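You operate a simulated robot arm through the tools that you are given. There is no shell and no other tool.

Carry out the task below with a simulated robot arm. There is one attempt and no reset: what you move stays moved.

Task
Set the bench regulator to the pressure on its card and lock it.
Fine: open the inlet lever first; the air stays on for the job.

The check looks at the end state, three seconds after you hand in, the way a careful person would. Anything else that was tipped, shoved, dropped, spilled or broken makes it a failure.

Robot
A 7-joint arm with a two-finger parallel gripper, fixed in place. Base frame: the origin is at the foot of the arm, x ahead of it, y to its left, z up. Readings come in m, degrees, newtons and seconds.
With the tool pointing down near the work surface it reaches from about 0.36 to 0.88 m from the base axis. Its first joint turns from -143.0 to 143.0 degrees. Payload 3 kg.
The TCP is the grasp point between the finger pads, 0.03 m short of the fingertips. In the tool frame z runs along the fingers and y along their closing line. The gripper opens to 0.094 m. The fingers are 0.028 m wide and 0.01 m thick; the gripper's body (0.05 by 0.096 m) begins 0.055 m behind the TCP.
Orientation is that of the tool frame in the base frame, as a unit quaternion [x, y, z, w]. With the fingers straight down and closing along the base's y, the tool's x points along the base's -x, its y along +y and its z along -z.

Tools
- The arm moves only by the tool jog_arm. Its argument "increments" is a list that holds one entry, the list of rows, each a list of 7 numbers: the closure in counts, from 0 (fully open) to 255 (shut), then the shift along the tool's x, y, z in units of 400 mm (1.0 is 400 mm), then the turn, a rotation vector about the tool's x, y, z in units of 60 degrees (1.0 is 60 degrees). In form: [[[fingers, dx, dy, dz, ax, ay, az], ...]]. A call has 1 to 20 rows; each row is the pose to reach, as a shift and turn from the pose commanded when the call began, along the tool's axes at that moment. A call with a number of a shift or a turn outside -1 to 1 is refused whole. Rows are played at 5 a second. More than 0.05 m and 8.6 degrees between two rows, or a gripper value outside its range, and nothing of the call is played. A pose out of reach is approached as far as the arm can. The call stops where the force on the tool passes 70 N (or 10 N more than at its start, if that is more) or the arm is blocked; 0.2 s more then pass. The fingers move at their own pace (about 0.072 m/s each) and stop on an object; they squeeze with about 20 N. The grip force told is the motor's: it shows also when the fingers shut on nothing. Time passes only in rows, and 0.2 s behind the last, so rows that repeat a pose let the fingers close. The reply holds the time, the measured pose of the TCP, the force on the tool along the base axes, the opening and the grip force, in the units named above and with some noise, with the torque about the TCP (base axes, N m) and any sound that the robot's microphone picked up.
- Cameras (640 x 400 px; columns grow to the right, rows downward): "scene" is fixed at [0.0478, 0.4992, 1.5395]; the picture's right is [-0.20, -0.98, 0.00], its down [-0.60, 0.12, -0.79] and it looks along [0.77, -0.16, -0.61] (base axes); focal length 324 px, centre (320, 200). "wrist" rides on the gripper at [0.076, 0.014, -0.103] in the tool frame; the picture's right is [-0.18, 0.98, 0.00], its down [-0.75, -0.14, -0.64] and it looks along [-0.63, -0.12, 0.77] (tool axes); focal length 243 px, centre (320, 200). There is no depth. A picture from a camera that has moved, and an enlarged one, comes with that camera's place and axes in the base frame and with its lens.
- capture(camera): a new picture of that camera. No time passes.
- inspect(camera, box): a new picture of the part [left, top, right, bottom] of that camera's present view, enlarged. No time passes.
- finish_job(): hands the job in; it is judged then, once.

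Nothing tells you positions but the pictures and the camera data. Unless the task says otherwise, let go and move clear before handing in.

The tools are called after "Emit:" as name(argument=value, ...) on one line, values as JSON. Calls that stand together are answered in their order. jog_arm: Moves the arm, as the interface text tells. Its arguments: {"type":"object","properties":{"increments":{"type":"array","items":{"type":"array","items":{"type":"array","items":{"type":"number"}}}}},"required":["increments"]} The other tools are called the same way: capture (camera) takes a picture; inspect (camera, box) takes an enlarged picture of a part of a camera's view; finish_job () hands the job in.

At the start:

```text
time: 0.0
eef_pos: [0.4187, 0.1633, 1.3102]
tool_rot: [0.0, 1.0, 0.0, 0.0]
force: [1.0, -0.2, 0.3]
moment: [-0.03, -0.02, 0.03]
finger_gap: 0.0938
finger_force: 0.0
```

scene: 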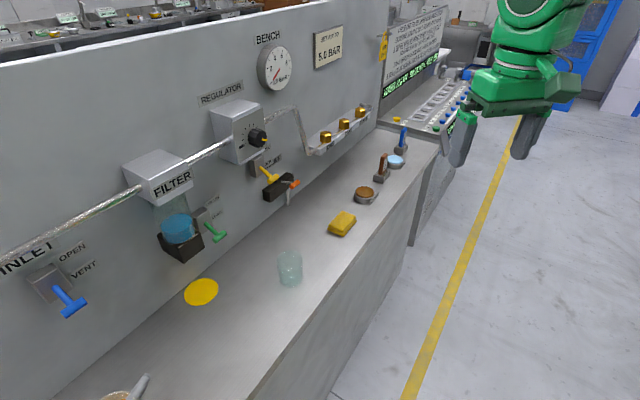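
wrist: 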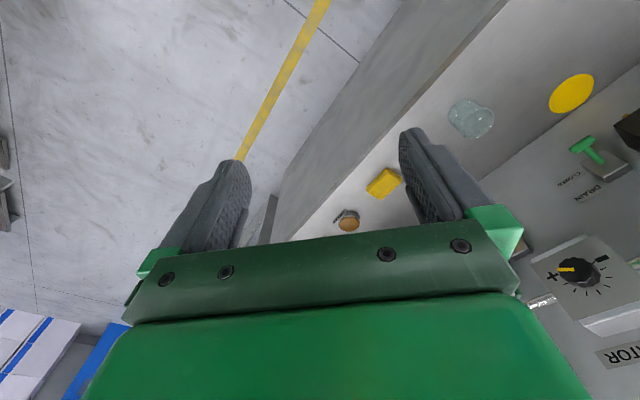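

I see a bench panel with an inlet lever, filter, regulator knob, bench gauge and a card. I'll look at these enlarged before moving anything.

Emit:
inspect(camera="scene", box=[190, 80, 350, 210])

Emit:
inspect(camera="scene", box=[240, 20, 380, 110])

Emit:
inspect(camera="scene", box=[0, 220, 140, 340])

Emit:
inspect(camera="scene", box=[360, 0, 480, 110])

Emit:
inspect(camera="wrist", box=[480, 80, 640, 380])

```text
3.08 times, centred on (270, 145) of scene
camera zoom: at [0.0478, 0.4992, 1.5395], right [-0.2, -0.98, 0.0], down [-0.6, 0.12, -0.79], along [0.77, -0.16, -0.61], focal length 996 px, centre (474, 369)
```

zoom: 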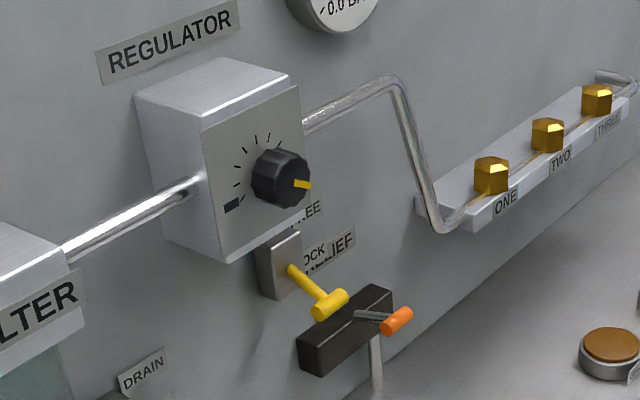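

```text
4.44 times, centred on (310, 65) of scene
camera zoom: at [0.0478, 0.4992, 1.5395], right [-0.2, -0.98, 0.0], down [-0.6, 0.12, -0.79], along [0.77, -0.16, -0.61], focal length 1439 px, centre (364, 800)
```

zoom: 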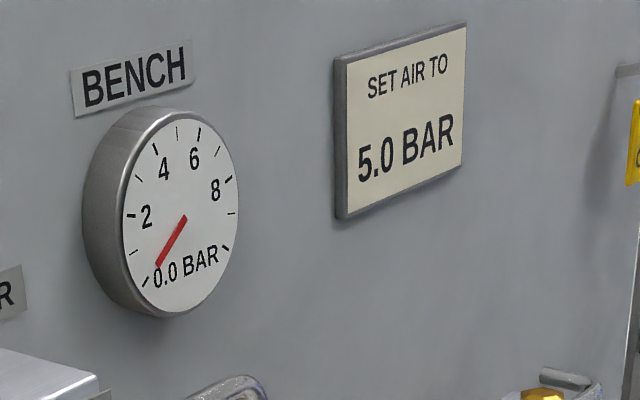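

```text
3.33 times, centred on (70, 280) of scene
camera zoom: at [0.0478, 0.4992, 1.5395], right [-0.2, -0.98, 0.0], down [-0.6, 0.12, -0.79], along [0.77, -0.16, -0.61], focal length 1079 px, centre (1153, -67)
```

zoom: 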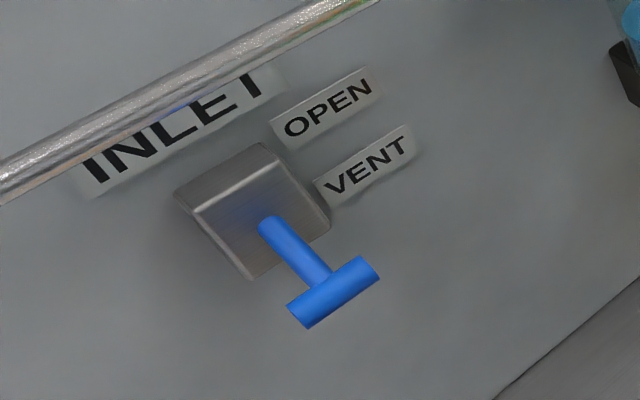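

```text
3.64 times, centred on (420, 55) of scene
camera zoom: at [0.0478, 0.4992, 1.5395], right [-0.2, -0.98, 0.0], down [-0.6, 0.12, -0.79], along [0.77, -0.16, -0.61], focal length 1178 px, centre (-44, 727)
```

zoom: 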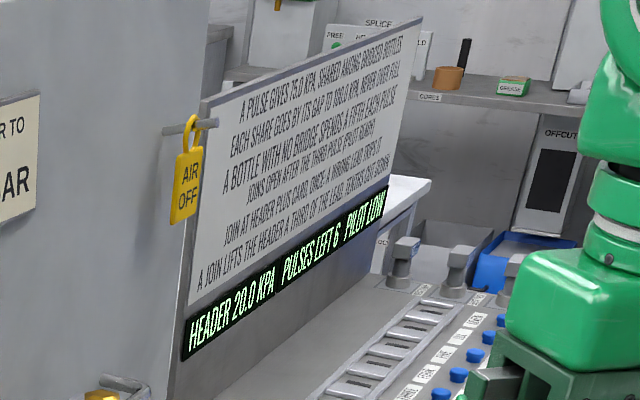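

```text
1.33 times, centred on (560, 230) of wrist
camera zoom: at [0.343, 0.1778, 1.4132], right [0.18, 0.98, 0.0], down [0.75, -0.14, 0.64], along [0.63, -0.12, -0.77], focal length 324 px, centre (0, 160)
```

zoom: 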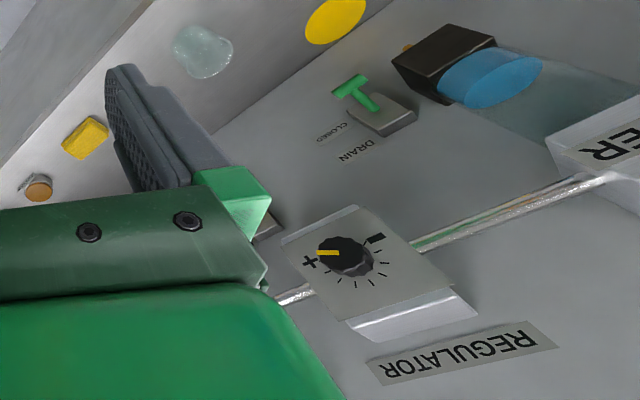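

The panel seems to run diagonally, with the regulator knob at about (0.72, 0.50, 1.20). I'll zoom further on the knob, the lock lever, the relief lever and the inlet labels.

Emit:
inspect(camera="scene", box=[240, 145, 310, 210])

Emit:
inspect(camera="scene", box=[225, 105, 285, 165])

Emit:
inspect(camera="scene", box=[140, 190, 240, 270])

Emit:
inspect(camera="scene", box=[250, 40, 300, 95])

Emit:
inspect(camera="scene", box=[320, 110, 450, 250])

Emit:
inspect(camera="scene", box=[0, 0, 300, 60])

Emit:
inspect(camera="scene", box=[60, 260, 320, 400])

```text
6.15 times, centred on (275, 178) of scene
camera zoom: at [0.0478, 0.4992, 1.5395], right [-0.2, -0.98, 0.0], down [-0.6, 0.12, -0.79], along [0.77, -0.16, -0.61], focal length 1993 px, centre (597, 338)
```

zoom: 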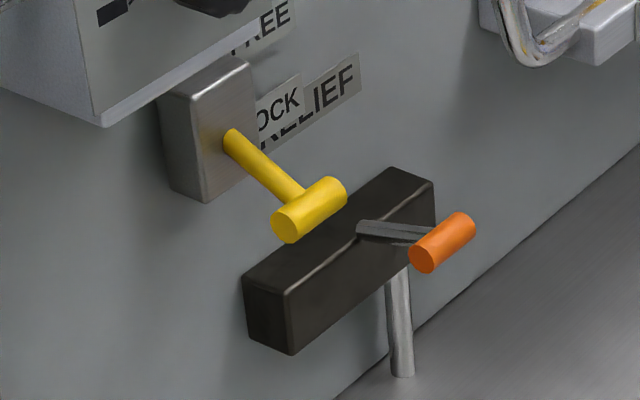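

```text
6.67 times, centred on (255, 135) of scene
camera zoom: at [0.0478, 0.4992, 1.5395], right [-0.2, -0.98, 0.0], down [-0.6, 0.12, -0.79], along [0.77, -0.16, -0.61], focal length 2159 px, centre (753, 633)
```

zoom: 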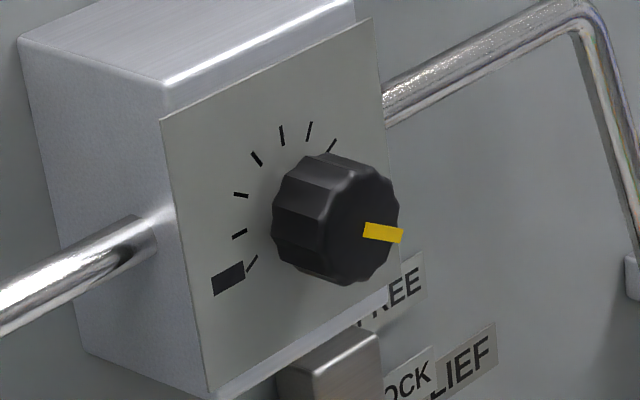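

```text
5.00 times, centred on (190, 230) of scene
camera zoom: at [0.0478, 0.4992, 1.5395], right [-0.2, -0.98, 0.0], down [-0.6, 0.12, -0.79], along [0.77, -0.16, -0.61], focal length 1619 px, centre (970, 50)
```

zoom: 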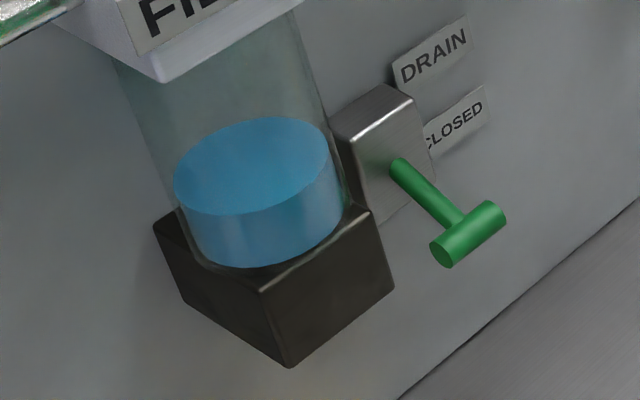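

```text
7.27 times, centred on (275, 68) of scene
camera zoom: at [0.0478, 0.4992, 1.5395], right [-0.2, -0.98, 0.0], down [-0.6, 0.12, -0.79], along [0.77, -0.16, -0.61], focal length 2355 px, centre (647, 1164)
```

zoom: 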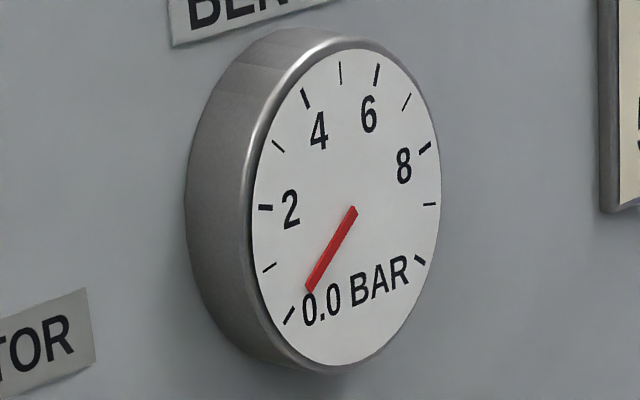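

```text
2.86 times, centred on (385, 180) of scene
camera zoom: at [0.0478, 0.4992, 1.5395], right [-0.2, -0.98, 0.0], down [-0.6, 0.12, -0.79], along [0.77, -0.16, -0.61], focal length 925 px, centre (134, 257)
```

zoom: 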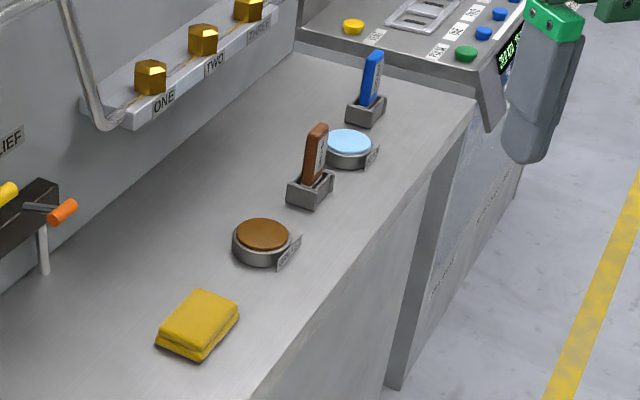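

```text
2.13 times, centred on (150, 30) of scene
camera zoom: at [0.0478, 0.4992, 1.5395], right [-0.2, -0.98, 0.0], down [-0.6, 0.12, -0.79], along [0.77, -0.16, -0.61], focal length 691 px, centre (683, 563)
```

zoom: 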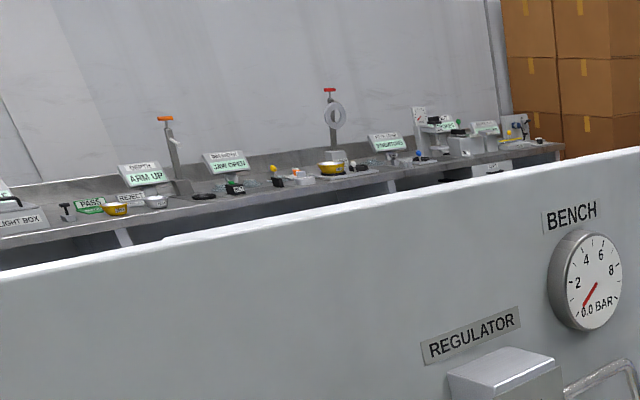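

```text
2.46 times, centred on (190, 330) of scene
camera zoom: at [0.0478, 0.4992, 1.5395], right [-0.2, -0.98, 0.0], down [-0.6, 0.12, -0.79], along [0.77, -0.16, -0.61], focal length 797 px, centre (640, -120)
```

zoom: 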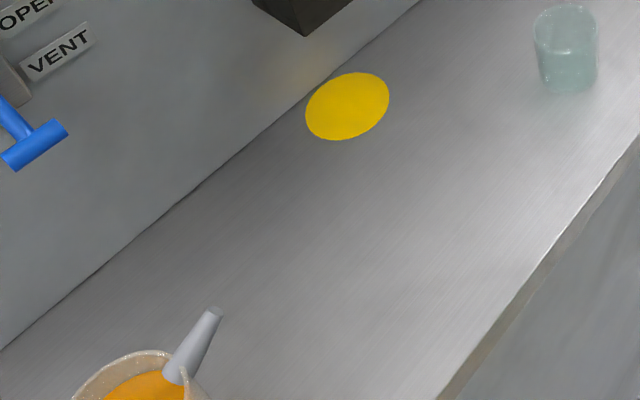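

The lock lever (yellow) points down at LOCK and the inlet lever (blue) points down at VENT. The drain (green) is down at CLOSED, and the knob pointer seems to lean toward "+". I'll bring the tool round to face the panel, staying well away from it, to get a closer look.

Emit:
jog_arm(increments=[[[0, -0.0289, 0.0668, 0.0214, -0.0418, -0.1011, -0.0418], [0, -0.0579, 0.1336, 0.0429, -0.0836, -0.2022, -0.0836], [0, -0.0868, 0.2004, 0.0643, -0.1254, -0.3033, -0.1254], [0, -0.1157, 0.2671, 0.0857, -0.1673, -0.4044, -0.1673], [0, -0.1446, 0.3339, 0.1071, -0.2091, -0.5055, -0.2091], [0, -0.1736, 0.4007, 0.1286, -0.2509, -0.6066, -0.2509], [0, -0.2025, 0.4675, 0.15, -0.2927, -0.7077, -0.2927]]])

```text
time: 1.6
eef_pos: [0.5046, 0.3482, 1.2421]
tool_rot: [-0.139, 0.914, 0.162, 0.345]
force: [0.2, 0.2, -0.1]
moment: [0.02, -0.01, -0.01]
finger_gap: 0.0939
finger_force: 0.1
```

The arm is halfway through the turn, all well. I'll finish the turn so the tool faces the panel.

Emit:
jog_arm(increments=[[[0, 0, 0, 0, -0.0418, -0.1011, -0.0418], [0, 0, 0, 0, -0.0836, -0.2022, -0.0836], [0, 0, 0, 0, -0.1254, -0.3033, -0.1254], [0, 0, 0, 0, -0.1673, -0.4044, -0.1673], [0, 0, 0, 0, -0.2091, -0.5055, -0.2091], [0, 0, 0, 0, -0.2509, -0.6066, -0.2509], [0, 0, 0, 0, -0.2927, -0.7077, -0.2927], [0, 0, 0, 0, -0.2927, -0.7077, -0.2927]]])

Emit:
capture(camera="wrist")

Emit:
capture(camera="scene")

```text
time: 3.4
eef_pos: [0.5208, 0.3608, 1.2673]
tool_rot: [-0.27, 0.653, 0.27, 0.653]
force: [0.3, 0.8, 0.6]
moment: [-0.05, -0.01, 0.01]
finger_gap: 0.0941
finger_force: 0.0
out of reach, approached as far as the arm can: row 6, 7, 8
```

```text
taken
camera wrist: at [0.4368, 0.2986, 1.1929], right [-0.69, 0.7, 0.18], down [-0.35, -0.55, 0.75], along [0.63, 0.46, 0.63], focal length 243 px, centre (320, 200)
```

wrist: 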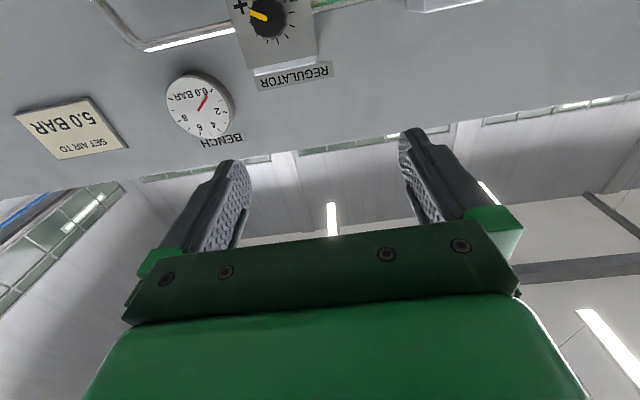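

```text
taken
```

scene: 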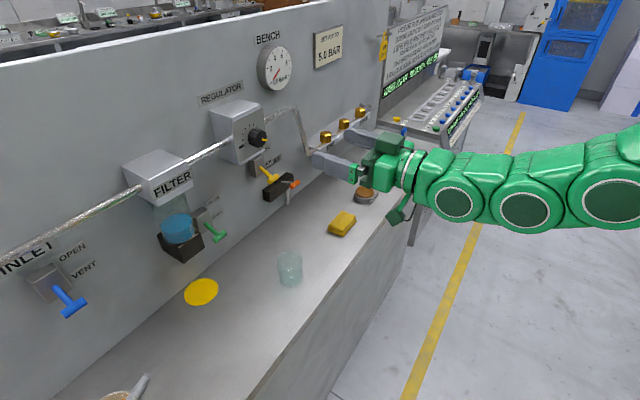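

The tool now faces the panel squarely. I'll zoom on the knob, gauge and card through the wrist camera (its picture is upside down).

Emit:
inspect(camera="wrist", box=[150, 0, 350, 150])

Emit:
inspect(camera="wrist", box=[220, 0, 340, 80])

```text
2.67 times, centred on (250, 75) of wrist
camera zoom: at [0.4368, 0.2986, 1.1929], right [-0.69, 0.7, 0.18], down [-0.35, -0.55, 0.75], along [0.63, 0.46, 0.63], focal length 647 px, centre (507, 533)
```

zoom: 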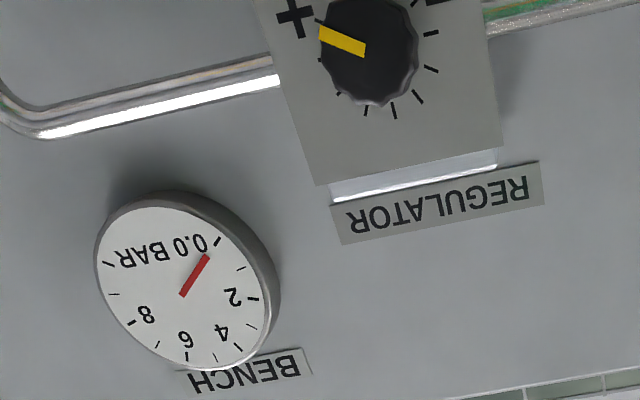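

```text
5.00 times, centred on (280, 40) of wrist
camera zoom: at [0.4368, 0.2986, 1.1929], right [-0.69, 0.7, 0.18], down [-0.35, -0.55, 0.75], along [0.63, 0.46, 0.63], focal length 1213 px, centre (520, 1000)
```

zoom: 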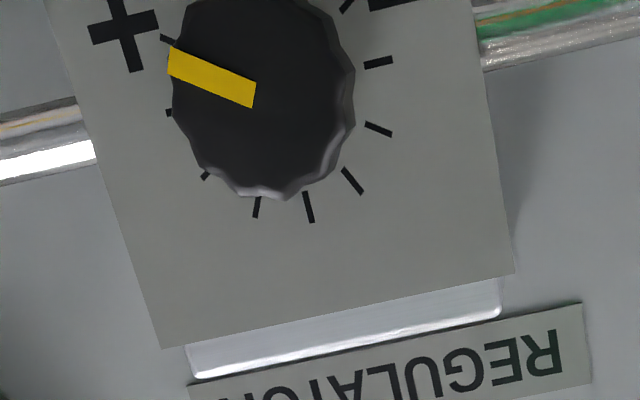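

I take the panel face to be at x+y ≈ 1.363 (45° heading), with the knob centre at about (0.722, 0.497, 1.201) and roughly 40 mm across. Next I'll slide left along the panel to stand off in front of the inlet lever and look at it.

Emit:
jog_arm(increments=[[[0, 0.0, 0.04, 0.1, 0, 0, 0], [0, 0.03, 0.12, 0.15, 0, 0, 0], [0, 0.07, 0.2, 0.2, 0, 0, 0], [0, 0.11, 0.28, 0.22, 0, 0, 0], [0, 0.15, 0.36, 0.23, 0, 0, 0], [0, 0.19, 0.44, 0.24, 0, 0, 0], [0, 0.23, 0.52, 0.2475, 0, 0, 0], [0, 0.27, 0.6, 0.2475, 0, 0, 0], [0, 0.31, 0.68, 0.2475, 0, 0, 0], [0, 0.35, 0.76, 0.2475, 0, 0, 0], [0, 0.39, 0.84, 0.2475, 0, 0, 0], [0, 0.43, 0.92, 0.2475, 0, 0, 0], [0, 0.45, 0.975, 0.2475, 0, 0, 0], [0, 0.45, 0.975, 0.2475, 0, 0, 0]]])

Emit:
capture(camera="wrist")

Emit:
capture(camera="scene")

```text
time: 6.4
eef_pos: [0.3115, 0.7059, 1.0877]
tool_rot: [-0.27, 0.654, 0.27, 0.653]
force: [-0.3, -0.7, -0.2]
moment: [0.0, 0.01, 0.0]
finger_gap: 0.0941
finger_force: 0.0
```

```text
taken
camera wrist: at [0.2296, 0.6437, 1.0122], right [-0.69, 0.7, 0.18], down [-0.35, -0.55, 0.75], along [0.63, 0.46, 0.63], focal length 243 px, centre (320, 200)
```

wrist: 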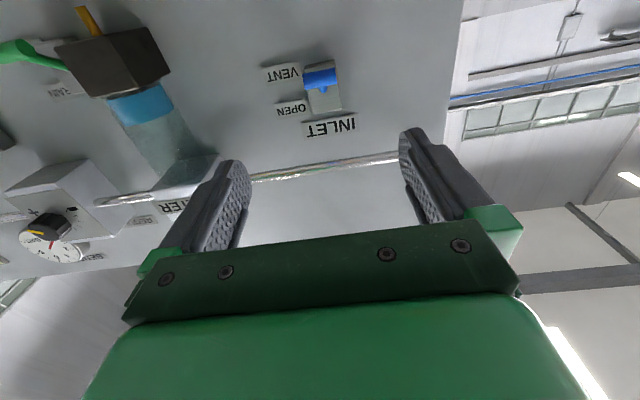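

```text
taken
```

scene: 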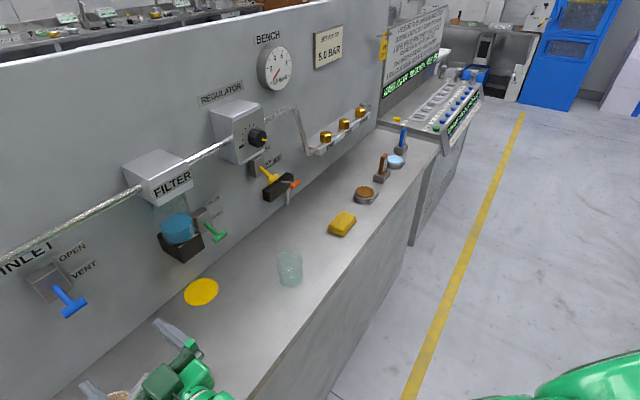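

The inlet lever is in view of both cameras now; I'll zoom on it to triangulate its handle.

Emit:
inspect(camera="wrist", box=[260, 50, 370, 140])

Emit:
inspect(camera="scene", box=[20, 240, 110, 330])

Emit:
inspect(camera="scene", box=[60, 290, 260, 400])

```text
4.44 times, centred on (315, 95) of wrist
camera zoom: at [0.2296, 0.6437, 1.0122], right [-0.69, 0.7, 0.18], down [-0.35, -0.55, 0.75], along [0.63, 0.46, 0.63], focal length 1078 px, centre (342, 667)
```

zoom: 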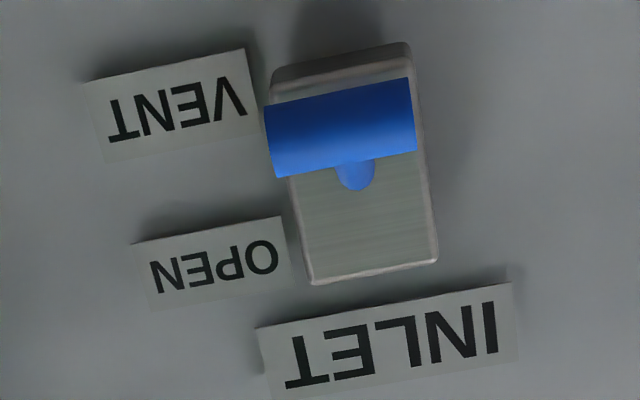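

```text
4.44 times, centred on (65, 285) of scene
camera zoom: at [0.0478, 0.4992, 1.5395], right [-0.2, -0.98, 0.0], down [-0.6, 0.12, -0.79], along [0.77, -0.16, -0.61], focal length 1439 px, centre (1453, -178)
```

zoom: 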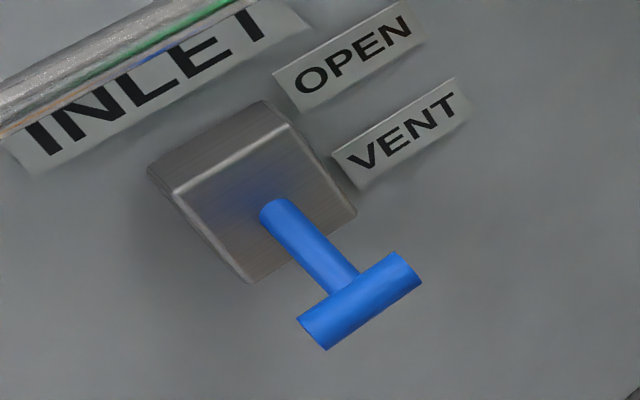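

```text
3.20 times, centred on (160, 345) of scene
camera zoom: at [0.0478, 0.4992, 1.5395], right [-0.2, -0.98, 0.0], down [-0.6, 0.12, -0.79], along [0.77, -0.16, -0.61], focal length 1036 px, centre (832, -264)
```

zoom: 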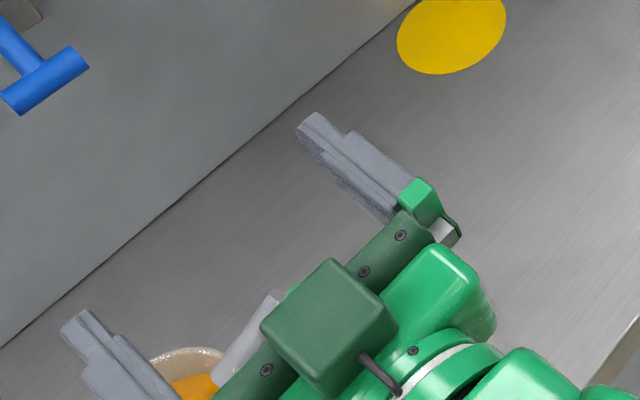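

The inlet handle triangulates to about (0.432, 0.829, 1.076), a T-bar roughly 34 mm long, in the down (VENT) position. I'll advance with open fingers around the two ends of the T, not yet closing.

Emit:
jog_arm(increments=[[[60, 0.01, 0.002, 0.08, 0, 0, 0], [60, 0.02, 0.005, 0.16, 0, 0, 0], [60, 0.029, 0.005, 0.24, 0, 0, 0], [60, 0.029, 0.005, 0.3, 0, 0, 0], [60, 0.029, 0.005, 0.34, 0, 0, 0], [60, 0.029, 0.005, 0.34, 0, 0, 0]]])

Emit:
capture(camera="wrist")

Emit:
inspect(camera="scene", box=[0, 230, 200, 400])

```text
time: 7.8
eef_pos: [0.4078, 0.805, 1.075]
tool_rot: [-0.269, 0.654, 0.269, 0.653]
force: [0.6, -0.3, 0.3]
moment: [0.0, 0.03, 0.0]
finger_gap: 0.0715
finger_force: 0.0
```

```text
taken
camera wrist: at [0.3256, 0.7424, 1.0005], right [-0.69, 0.7, 0.18], down [-0.35, -0.55, 0.75], along [0.63, 0.46, 0.63], focal length 243 px, centre (320, 200)
```

wrist: 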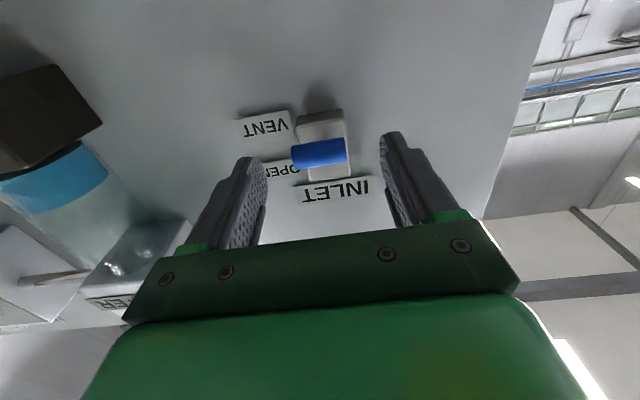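

```text
2.35 times, centred on (100, 315) of scene
camera zoom: at [0.0478, 0.4992, 1.5395], right [-0.2, -0.98, 0.0], down [-0.6, 0.12, -0.79], along [0.77, -0.16, -0.61], focal length 762 px, centre (838, -71)
```

zoom: 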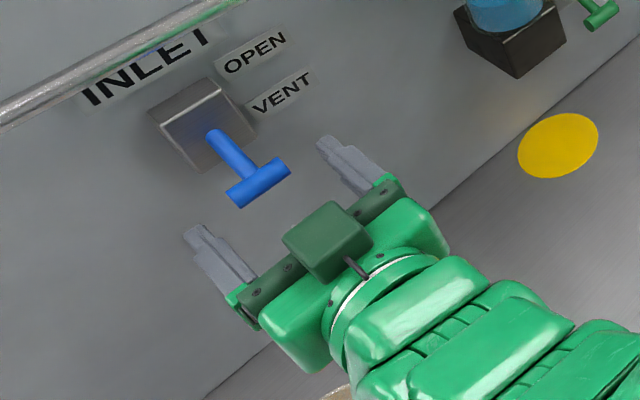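

The T-bar sits centred between the fingertips in both views. I'll advance about 20 mm and close gently on its ends.

Emit:
jog_arm(increments=[[[60, 0, 0, 0.03, 0, 0, 0], [60, 0, 0, 0.052, 0, 0, 0], [60, 0, 0, 0.052, 0, 0, 0], [255, 0, 0, 0.052, 0, 0, 0], [255, 0, 0, 0.052, 0, 0, 0], [255, 0, 0, 0.052, 0, 0, 0], [255, 0, 0, 0.052, 0, 0, 0]]])

Emit:
capture(camera="wrist")

Emit:
inspect(camera="scene", box=[0, 230, 160, 350])

```text
time: 9.4
eef_pos: [0.4223, 0.8191, 1.0755]
tool_rot: [-0.27, 0.654, 0.27, 0.654]
force: [4.7, -1.1, 0.1]
moment: [-0.06, -0.05, -0.04]
finger_gap: 0.0338
finger_force: 45.1
```

```text
taken
camera wrist: at [0.3402, 0.7568, 1.0001], right [-0.69, 0.7, 0.18], down [-0.35, -0.55, 0.75], along [0.63, 0.46, 0.63], focal length 243 px, centre (320, 200)
```

wrist: 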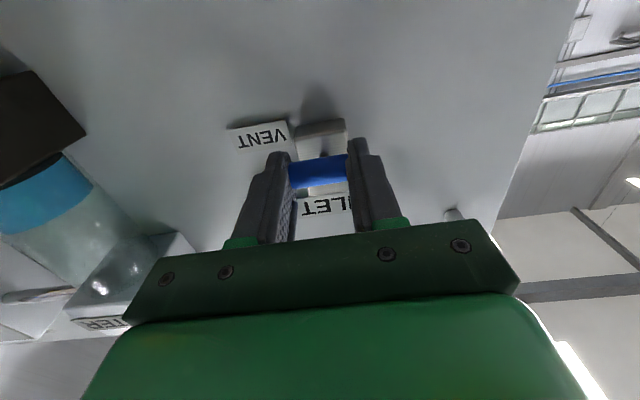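

```text
3.33 times, centred on (80, 290) of scene
camera zoom: at [0.0478, 0.4992, 1.5395], right [-0.2, -0.98, 0.0], down [-0.6, 0.12, -0.79], along [0.77, -0.16, -0.61], focal length 1079 px, centre (1120, -100)
```

zoom: 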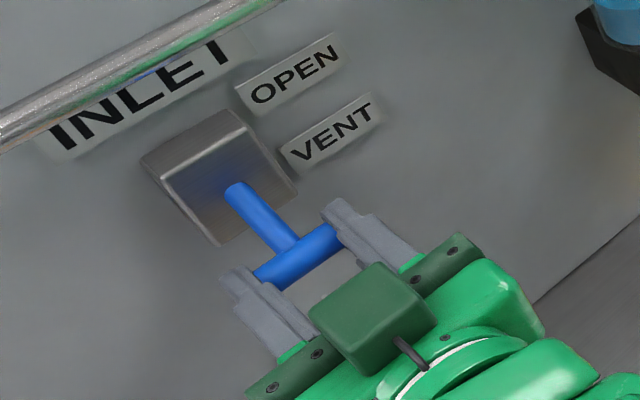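

I've got a firm hold on the T-bar (34 mm). Now I'll swing it upward along its arc toward OPEN, first to just past level.

Emit:
jog_arm(increments=[[[255, -0.014, 0, -0.008, 0, 0, 0], [255, -0.0278, 0, -0.014, 0, 0, 0], [255, -0.0498, 0, -0.02, 0, 0, 0], [255, -0.0725, 0, -0.022, 0, 0, 0], [255, -0.0953, 0, -0.02, 0, 0, 0], [255, -0.0953, 0, -0.02, 0, 0, 0]]])

Emit:
inspect(camera="scene", box=[0, 230, 160, 350])

```text
time: 10.8
eef_pos: [0.4192, 0.8139, 1.1139]
tool_rot: [-0.271, 0.654, 0.27, 0.653]
force: [0.9, -7.9, -20.2]
moment: [-1.17, 0.96, 0.15]
finger_gap: 0.0342
finger_force: 45.0
```

```text
3.33 times, centred on (80, 290) of scene
camera zoom: at [0.0478, 0.4992, 1.5395], right [-0.2, -0.98, 0.0], down [-0.6, 0.12, -0.79], along [0.77, -0.16, -0.61], focal length 1079 px, centre (1120, -100)
```

zoom: 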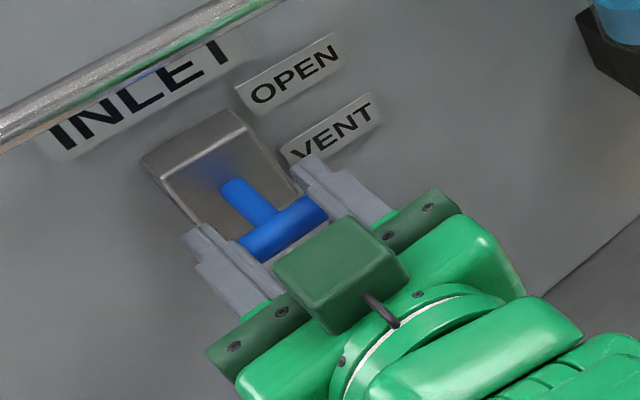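

The lever moves with the gripper with about 20 N of resistance; I'll carry on up to the OPEN end.

Emit:
jog_arm(increments=[[[255, -0.011, 0, 0.003, 0, 0, 0], [255, -0.022, 0, 0.006, 0, 0, 0], [255, -0.033, 0, 0.011, 0, 0, 0], [255, -0.043, 0, 0.0155, 0, 0, 0], [255, -0.043, 0, 0.0155, 0, 0, 0]]])

Emit:
inspect(camera="scene", box=[0, 230, 160, 350])

Emit:
inspect(camera="scene", box=[250, 40, 300, 95])

```text
time: 12.0
eef_pos: [0.4239, 0.8197, 1.1322]
tool_rot: [-0.27, 0.653, 0.271, 0.654]
force: [-11.7, -12.3, -8.5]
moment: [-0.75, 0.8, 0.0]
finger_gap: 0.0339
finger_force: 44.4
```

```text
3.33 times, centred on (80, 290) of scene
camera zoom: at [0.0478, 0.4992, 1.5395], right [-0.2, -0.98, 0.0], down [-0.6, 0.12, -0.79], along [0.77, -0.16, -0.61], focal length 1079 px, centre (1120, -100)
```

zoom: 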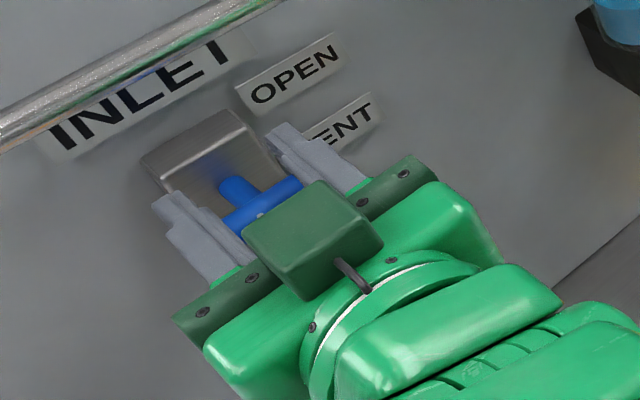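

```text
7.27 times, centred on (275, 68) of scene
camera zoom: at [0.0478, 0.4992, 1.5395], right [-0.2, -0.98, 0.0], down [-0.6, 0.12, -0.79], along [0.77, -0.16, -0.61], focal length 2355 px, centre (647, 1164)
```

zoom: 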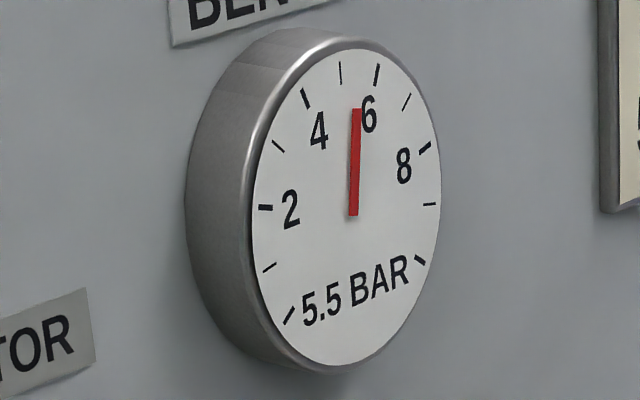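

The gauge has jumped to 5.5 bar, so the inlet is opening. I'll nudge the lever a few millimetres more to its stop, then let go and check that it stays.

Emit:
jog_arm(increments=[[[255, -0.008, 0, 0.0, 0, 0, 0], [255, -0.014, 0, 0.0, 0, 0, 0], [255, -0.014, 0, 0.0, 0, 0, 0]]])

Emit:
inspect(camera="scene", box=[250, 40, 300, 95])

Emit:
capture(camera="wrist")

```text
time: 12.8
eef_pos: [0.4234, 0.8194, 1.1344]
tool_rot: [-0.27, 0.654, 0.269, 0.653]
force: [3.8, 14.5, -22.9]
moment: [-0.8, 0.79, 0.31]
finger_gap: 0.0338
finger_force: 45.7
```

```text
7.27 times, centred on (275, 68) of scene
camera zoom: at [0.0478, 0.4992, 1.5395], right [-0.2, -0.98, 0.0], down [-0.6, 0.12, -0.79], along [0.77, -0.16, -0.61], focal length 2355 px, centre (647, 1164)
```

zoom: 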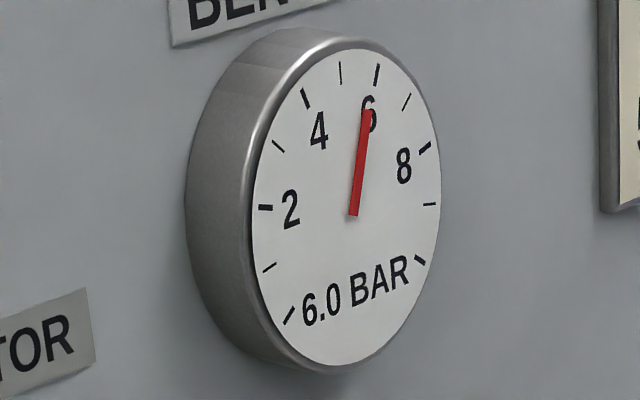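

```text
taken
camera wrist: at [0.3402, 0.7567, 1.0605], right [-0.69, 0.7, 0.18], down [-0.35, -0.55, 0.76], along [0.63, 0.46, 0.63], focal length 243 px, centre (320, 200)
```

wrist: 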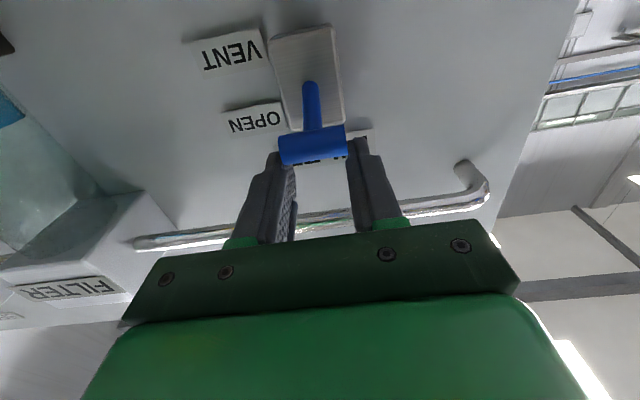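

The lever is up against its OPEN stop and the gauge is at 6.0 and climbing. I'll release and back straight off, then check.

Emit:
jog_arm(increments=[[[80, 0, 0, 0, 0, 0, 0], [80, 0, 0, 0, 0, 0, 0], [80, 0, 0, -0.02, 0, 0, 0], [80, 0, 0, -0.1, 0, 0, 0], [80, 0, 0, -0.2, 0, 0, 0], [80, 0, 0, -0.3, 0, 0, 0], [80, 0, 0, -0.4, 0, 0, 0]]])

Emit:
inspect(camera="scene", box=[0, 230, 160, 350])

Emit:
inspect(camera="scene", box=[250, 40, 300, 95])

Emit:
inspect(camera="scene", box=[220, 100, 320, 210])

```text
time: 14.6
eef_pos: [0.3394, 0.6953, 1.1049]
tool_rot: [-0.261, 0.675, 0.247, 0.645]
force: [-0.7, -0.2, 0.4]
moment: [-0.01, 0.01, 0.0]
finger_gap: 0.0648
finger_force: 0.1
stopped in row 7: the arm was blocked; the commanded pose is now the measured one
```

```text
3.33 times, centred on (80, 290) of scene
camera zoom: at [0.0478, 0.4992, 1.5395], right [-0.2, -0.98, 0.0], down [-0.6, 0.12, -0.79], along [0.77, -0.16, -0.61], focal length 1079 px, centre (1120, -100)
```

zoom: 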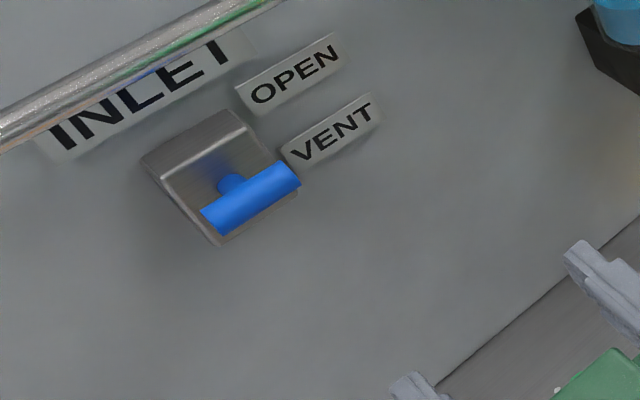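

```text
7.27 times, centred on (275, 68) of scene
camera zoom: at [0.0478, 0.4992, 1.5395], right [-0.2, -0.98, 0.0], down [-0.6, 0.12, -0.79], along [0.77, -0.16, -0.61], focal length 2355 px, centre (647, 1164)
```

zoom: 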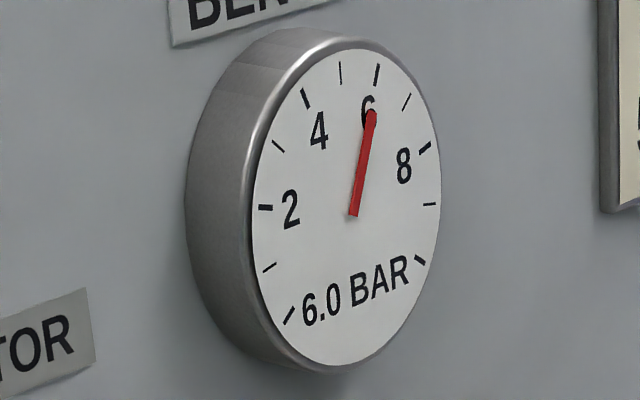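

```text
3.64 times, centred on (270, 155) of scene
camera zoom: at [0.0478, 0.4992, 1.5395], right [-0.2, -0.98, 0.0], down [-0.6, 0.12, -0.79], along [0.77, -0.16, -0.61], focal length 1178 px, centre (502, 364)
```

zoom: 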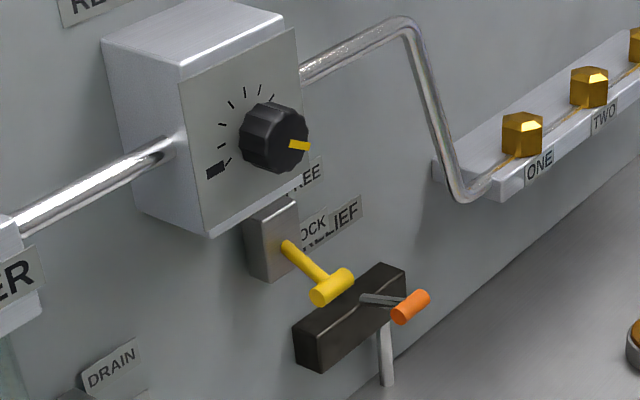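

The inlet lever stays up at OPEN and the gauge is steady at 6.0 bar. The arm reported being blocked while retreating with no tool force, so I'll look at the whole scene before moving on.

Emit:
capture(camera="scene")

Emit:
capture(camera="wrist")

```text
taken
```

scene: 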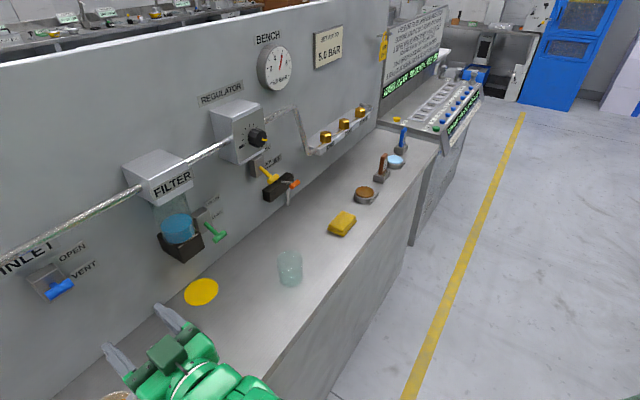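

```text
taken
camera wrist: at [0.2509, 0.6346, 1.0345], right [-0.65, 0.73, 0.18], down [-0.36, -0.51, 0.78], along [0.67, 0.45, 0.59], focal length 243 px, centre (320, 200)
```

wrist: 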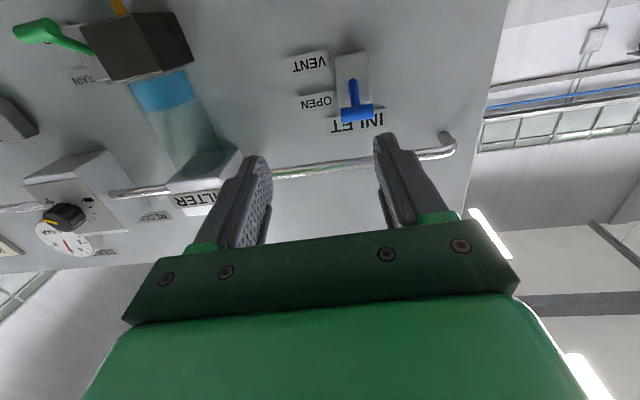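

The lever is up at OPEN, nothing else has shifted, and the arm seems to have reached an awkward joint posture. I'll straighten the tool and slide a little right.

Emit:
jog_arm(increments=[[[80, 0, -0.05, 0.01, -0.012, -0.011, 0], [80, 0, -0.1, 0.02, -0.024, -0.022, 0.001], [80, 0, -0.15, 0.03, -0.036, -0.033, 0.001], [80, 0, -0.2, 0.03, -0.0483, -0.0447, 0.0017], [80, 0, -0.2, 0.03, -0.0483, -0.0447, 0.0017]]])

```text
time: 15.8
eef_pos: [0.3976, 0.645, 1.1057]
tool_rot: [-0.274, 0.65, 0.272, 0.654]
force: [0.3, -0.2, 0.9]
moment: [0.02, 0.03, -0.01]
finger_gap: 0.0646
finger_force: 0.1
```

Posture is fine again. I'll now travel right along the panel to stand off in front of the lock lever.

Emit:
jog_arm(increments=[[[80, 0, -0.1, 0, 0, 0, 0], [80, 0, -0.2, 0, 0, 0, 0], [80, 0, -0.3, 0, 0, 0, 0], [80, 0, -0.4, 0, 0, 0, 0], [80, 0, -0.5, 0, 0, 0, 0], [80, 0.02, -0.6, 0, 0, 0, 0], [80, 0.04, -0.7, 0, 0, 0, 0], [80, 0.06, -0.8, 0, 0, 0, 0], [80, 0.09, -0.9, 0, 0, 0, 0], [80, 0.114, -0.9625, 0, 0, 0, 0], [80, 0.114, -0.9625, 0, 0, 0, 0]]])

Emit:
capture(camera="wrist")

Emit:
capture(camera="scene")

```text
time: 18.2
eef_pos: [0.6747, 0.3752, 1.0615]
tool_rot: [-0.274, 0.65, 0.273, 0.654]
force: [-0.1, 0.4, 0.3]
moment: [-0.01, 0.02, -0.01]
finger_gap: 0.0647
finger_force: 0.0
```

```text
taken
camera wrist: at [0.5942, 0.312, 0.9859], right [-0.7, 0.69, 0.18], down [-0.35, -0.56, 0.75], along [0.62, 0.46, 0.63], focal length 243 px, centre (320, 200)
```

wrist: 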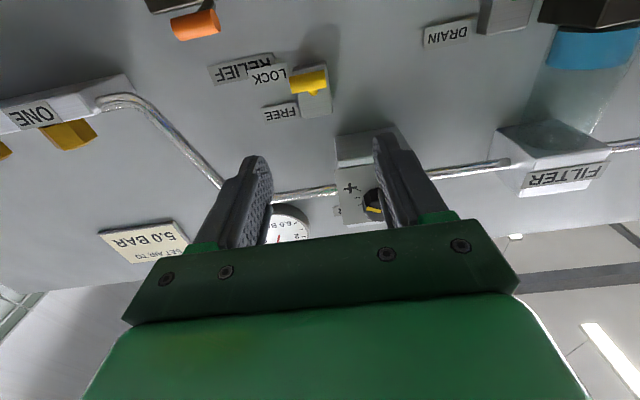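

```text
taken
```

scene: 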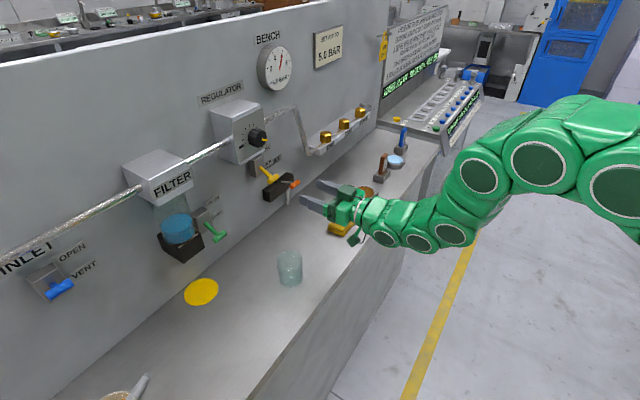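

I can see the lock and relief levers from below now. I'll zoom for precise triangulation.

Emit:
inspect(camera="wrist", box=[250, 50, 350, 130])

Emit:
inspect(camera="wrist", box=[130, 0, 290, 100])

Emit:
inspect(camera="scene", box=[240, 145, 310, 210])

```text
5.00 times, centred on (300, 90) of wrist
camera zoom: at [0.5942, 0.312, 0.9859], right [-0.7, 0.69, 0.18], down [-0.35, -0.56, 0.75], along [0.62, 0.46, 0.63], focal length 1213 px, centre (420, 750)
```

zoom: 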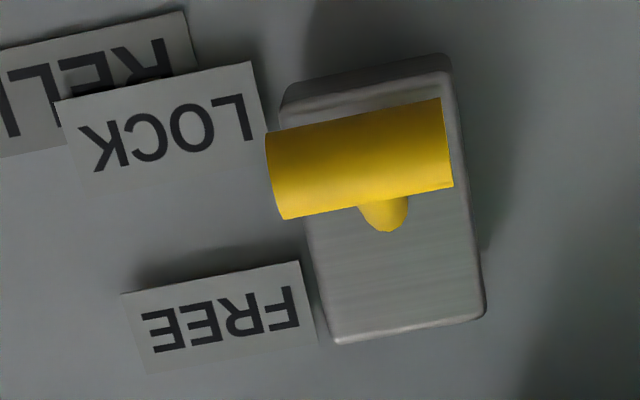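

```text
4.00 times, centred on (210, 50) of wrist
camera zoom: at [0.5942, 0.312, 0.9859], right [-0.7, 0.69, 0.18], down [-0.35, -0.56, 0.75], along [0.62, 0.46, 0.63], focal length 970 px, centre (760, 800)
```

zoom: 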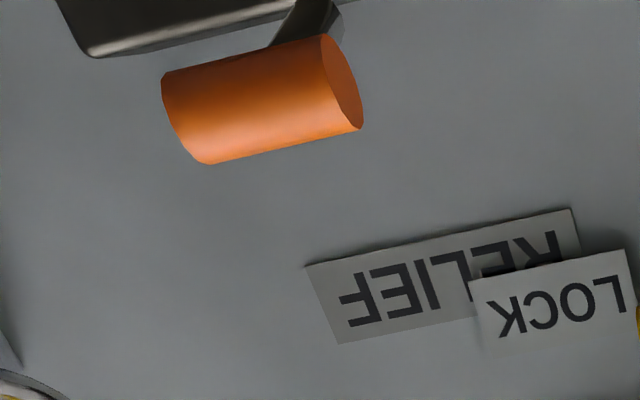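

```text
6.15 times, centred on (275, 178) of scene
camera zoom: at [0.0478, 0.4992, 1.5395], right [-0.2, -0.98, 0.0], down [-0.6, 0.12, -0.79], along [0.77, -0.16, -0.61], focal length 1993 px, centre (597, 338)
```

zoom: 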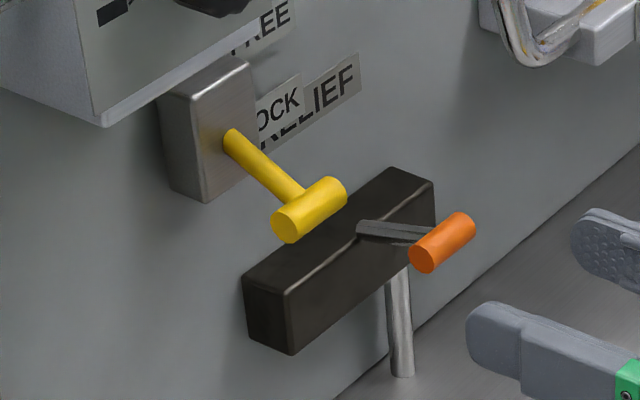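

Lock handle is at about (0.788, 0.476, 1.046) and the orange relief handle at (0.836, 0.412, 0.985), lower and clear. I'll approach the lock handle with open fingers and stop just short.

Emit:
jog_arm(increments=[[[80, 0.02, -0.012, 0.08, 0, 0, 0], [80, 0.04, -0.025, 0.16, 0, 0, 0], [80, 0.04, -0.025, 0.22, 0, 0, 0], [80, 0.04, -0.025, 0.28, 0, 0, 0], [80, 0.04, -0.025, 0.28, 0, 0, 0]]])

Emit:
capture(camera="wrist")

Emit:
inspect(camera="scene", box=[230, 110, 350, 220])

```text
time: 19.4
eef_pos: [0.7599, 0.4518, 1.0469]
tool_rot: [-0.275, 0.65, 0.274, 0.654]
force: [0.7, 1.5, -0.3]
moment: [-0.01, -0.01, 0.0]
finger_gap: 0.0645
finger_force: 0.1
```

```text
taken
camera wrist: at [0.679, 0.3881, 0.9709], right [-0.7, 0.69, 0.18], down [-0.35, -0.56, 0.75], along [0.62, 0.46, 0.63], focal length 243 px, centre (320, 200)
```

wrist: 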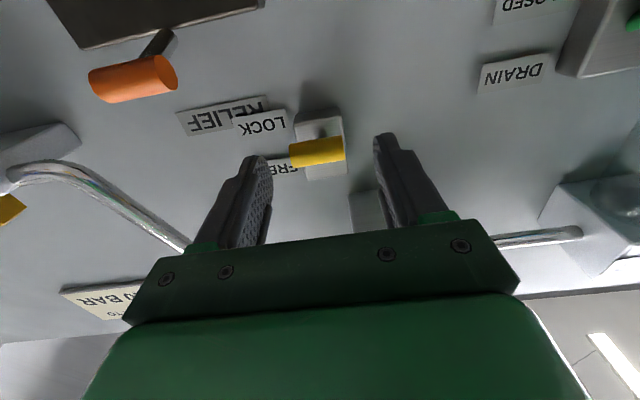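

```text
3.64 times, centred on (290, 165) of scene
camera zoom: at [0.0478, 0.4992, 1.5395], right [-0.2, -0.98, 0.0], down [-0.6, 0.12, -0.79], along [0.77, -0.16, -0.61], focal length 1178 px, centre (429, 327)
```

zoom: 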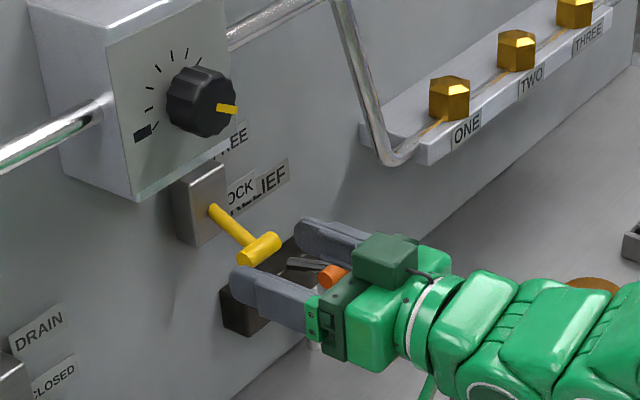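

Aligned well in both views. I'll advance 23 mm and close on the T-bar ends.

Emit:
jog_arm(increments=[[[80, 0.002, -0.002, 0.03, 0, 0, 0], [80, 0.003, -0.003, 0.058, 0, 0, 0], [80, 0.003, -0.003, 0.058, 0, 0, 0], [255, 0.003, -0.003, 0.058, 0, 0, 0], [255, 0.003, -0.003, 0.058, 0, 0, 0], [255, 0.003, -0.003, 0.058, 0, 0, 0], [255, 0.003, -0.003, 0.058, 0, 0, 0]]])

Emit:
inspect(camera="scene", box=[230, 110, 350, 220])

Emit:
capture(camera="wrist")

```text
time: 21.0
eef_pos: [0.7785, 0.4667, 1.0467]
tool_rot: [-0.273, 0.651, 0.272, 0.654]
force: [12.4, -4.1, 0.9]
moment: [-0.02, 0.18, -0.62]
finger_gap: 0.0339
finger_force: 44.8
```

```text
3.64 times, centred on (290, 165) of scene
camera zoom: at [0.0478, 0.4992, 1.5395], right [-0.2, -0.98, 0.0], down [-0.6, 0.12, -0.79], along [0.77, -0.16, -0.61], focal length 1178 px, centre (429, 327)
```

zoom: 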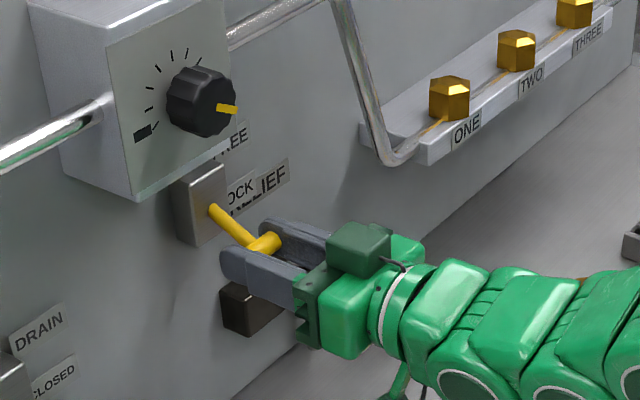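

```text
taken
camera wrist: at [0.6962, 0.4038, 0.9708], right [-0.7, 0.69, 0.18], down [-0.35, -0.56, 0.75], along [0.62, 0.46, 0.63], focal length 243 px, centre (320, 200)
```

wrist: 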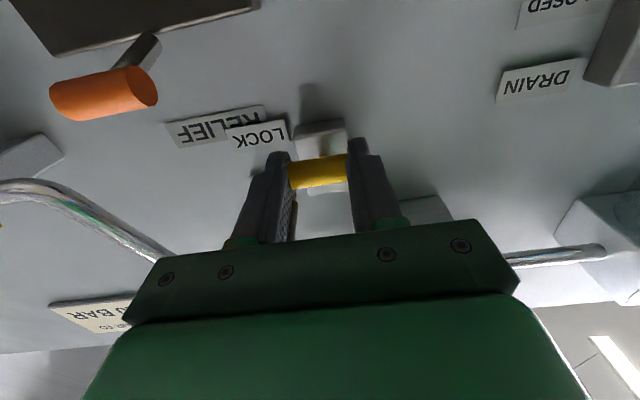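

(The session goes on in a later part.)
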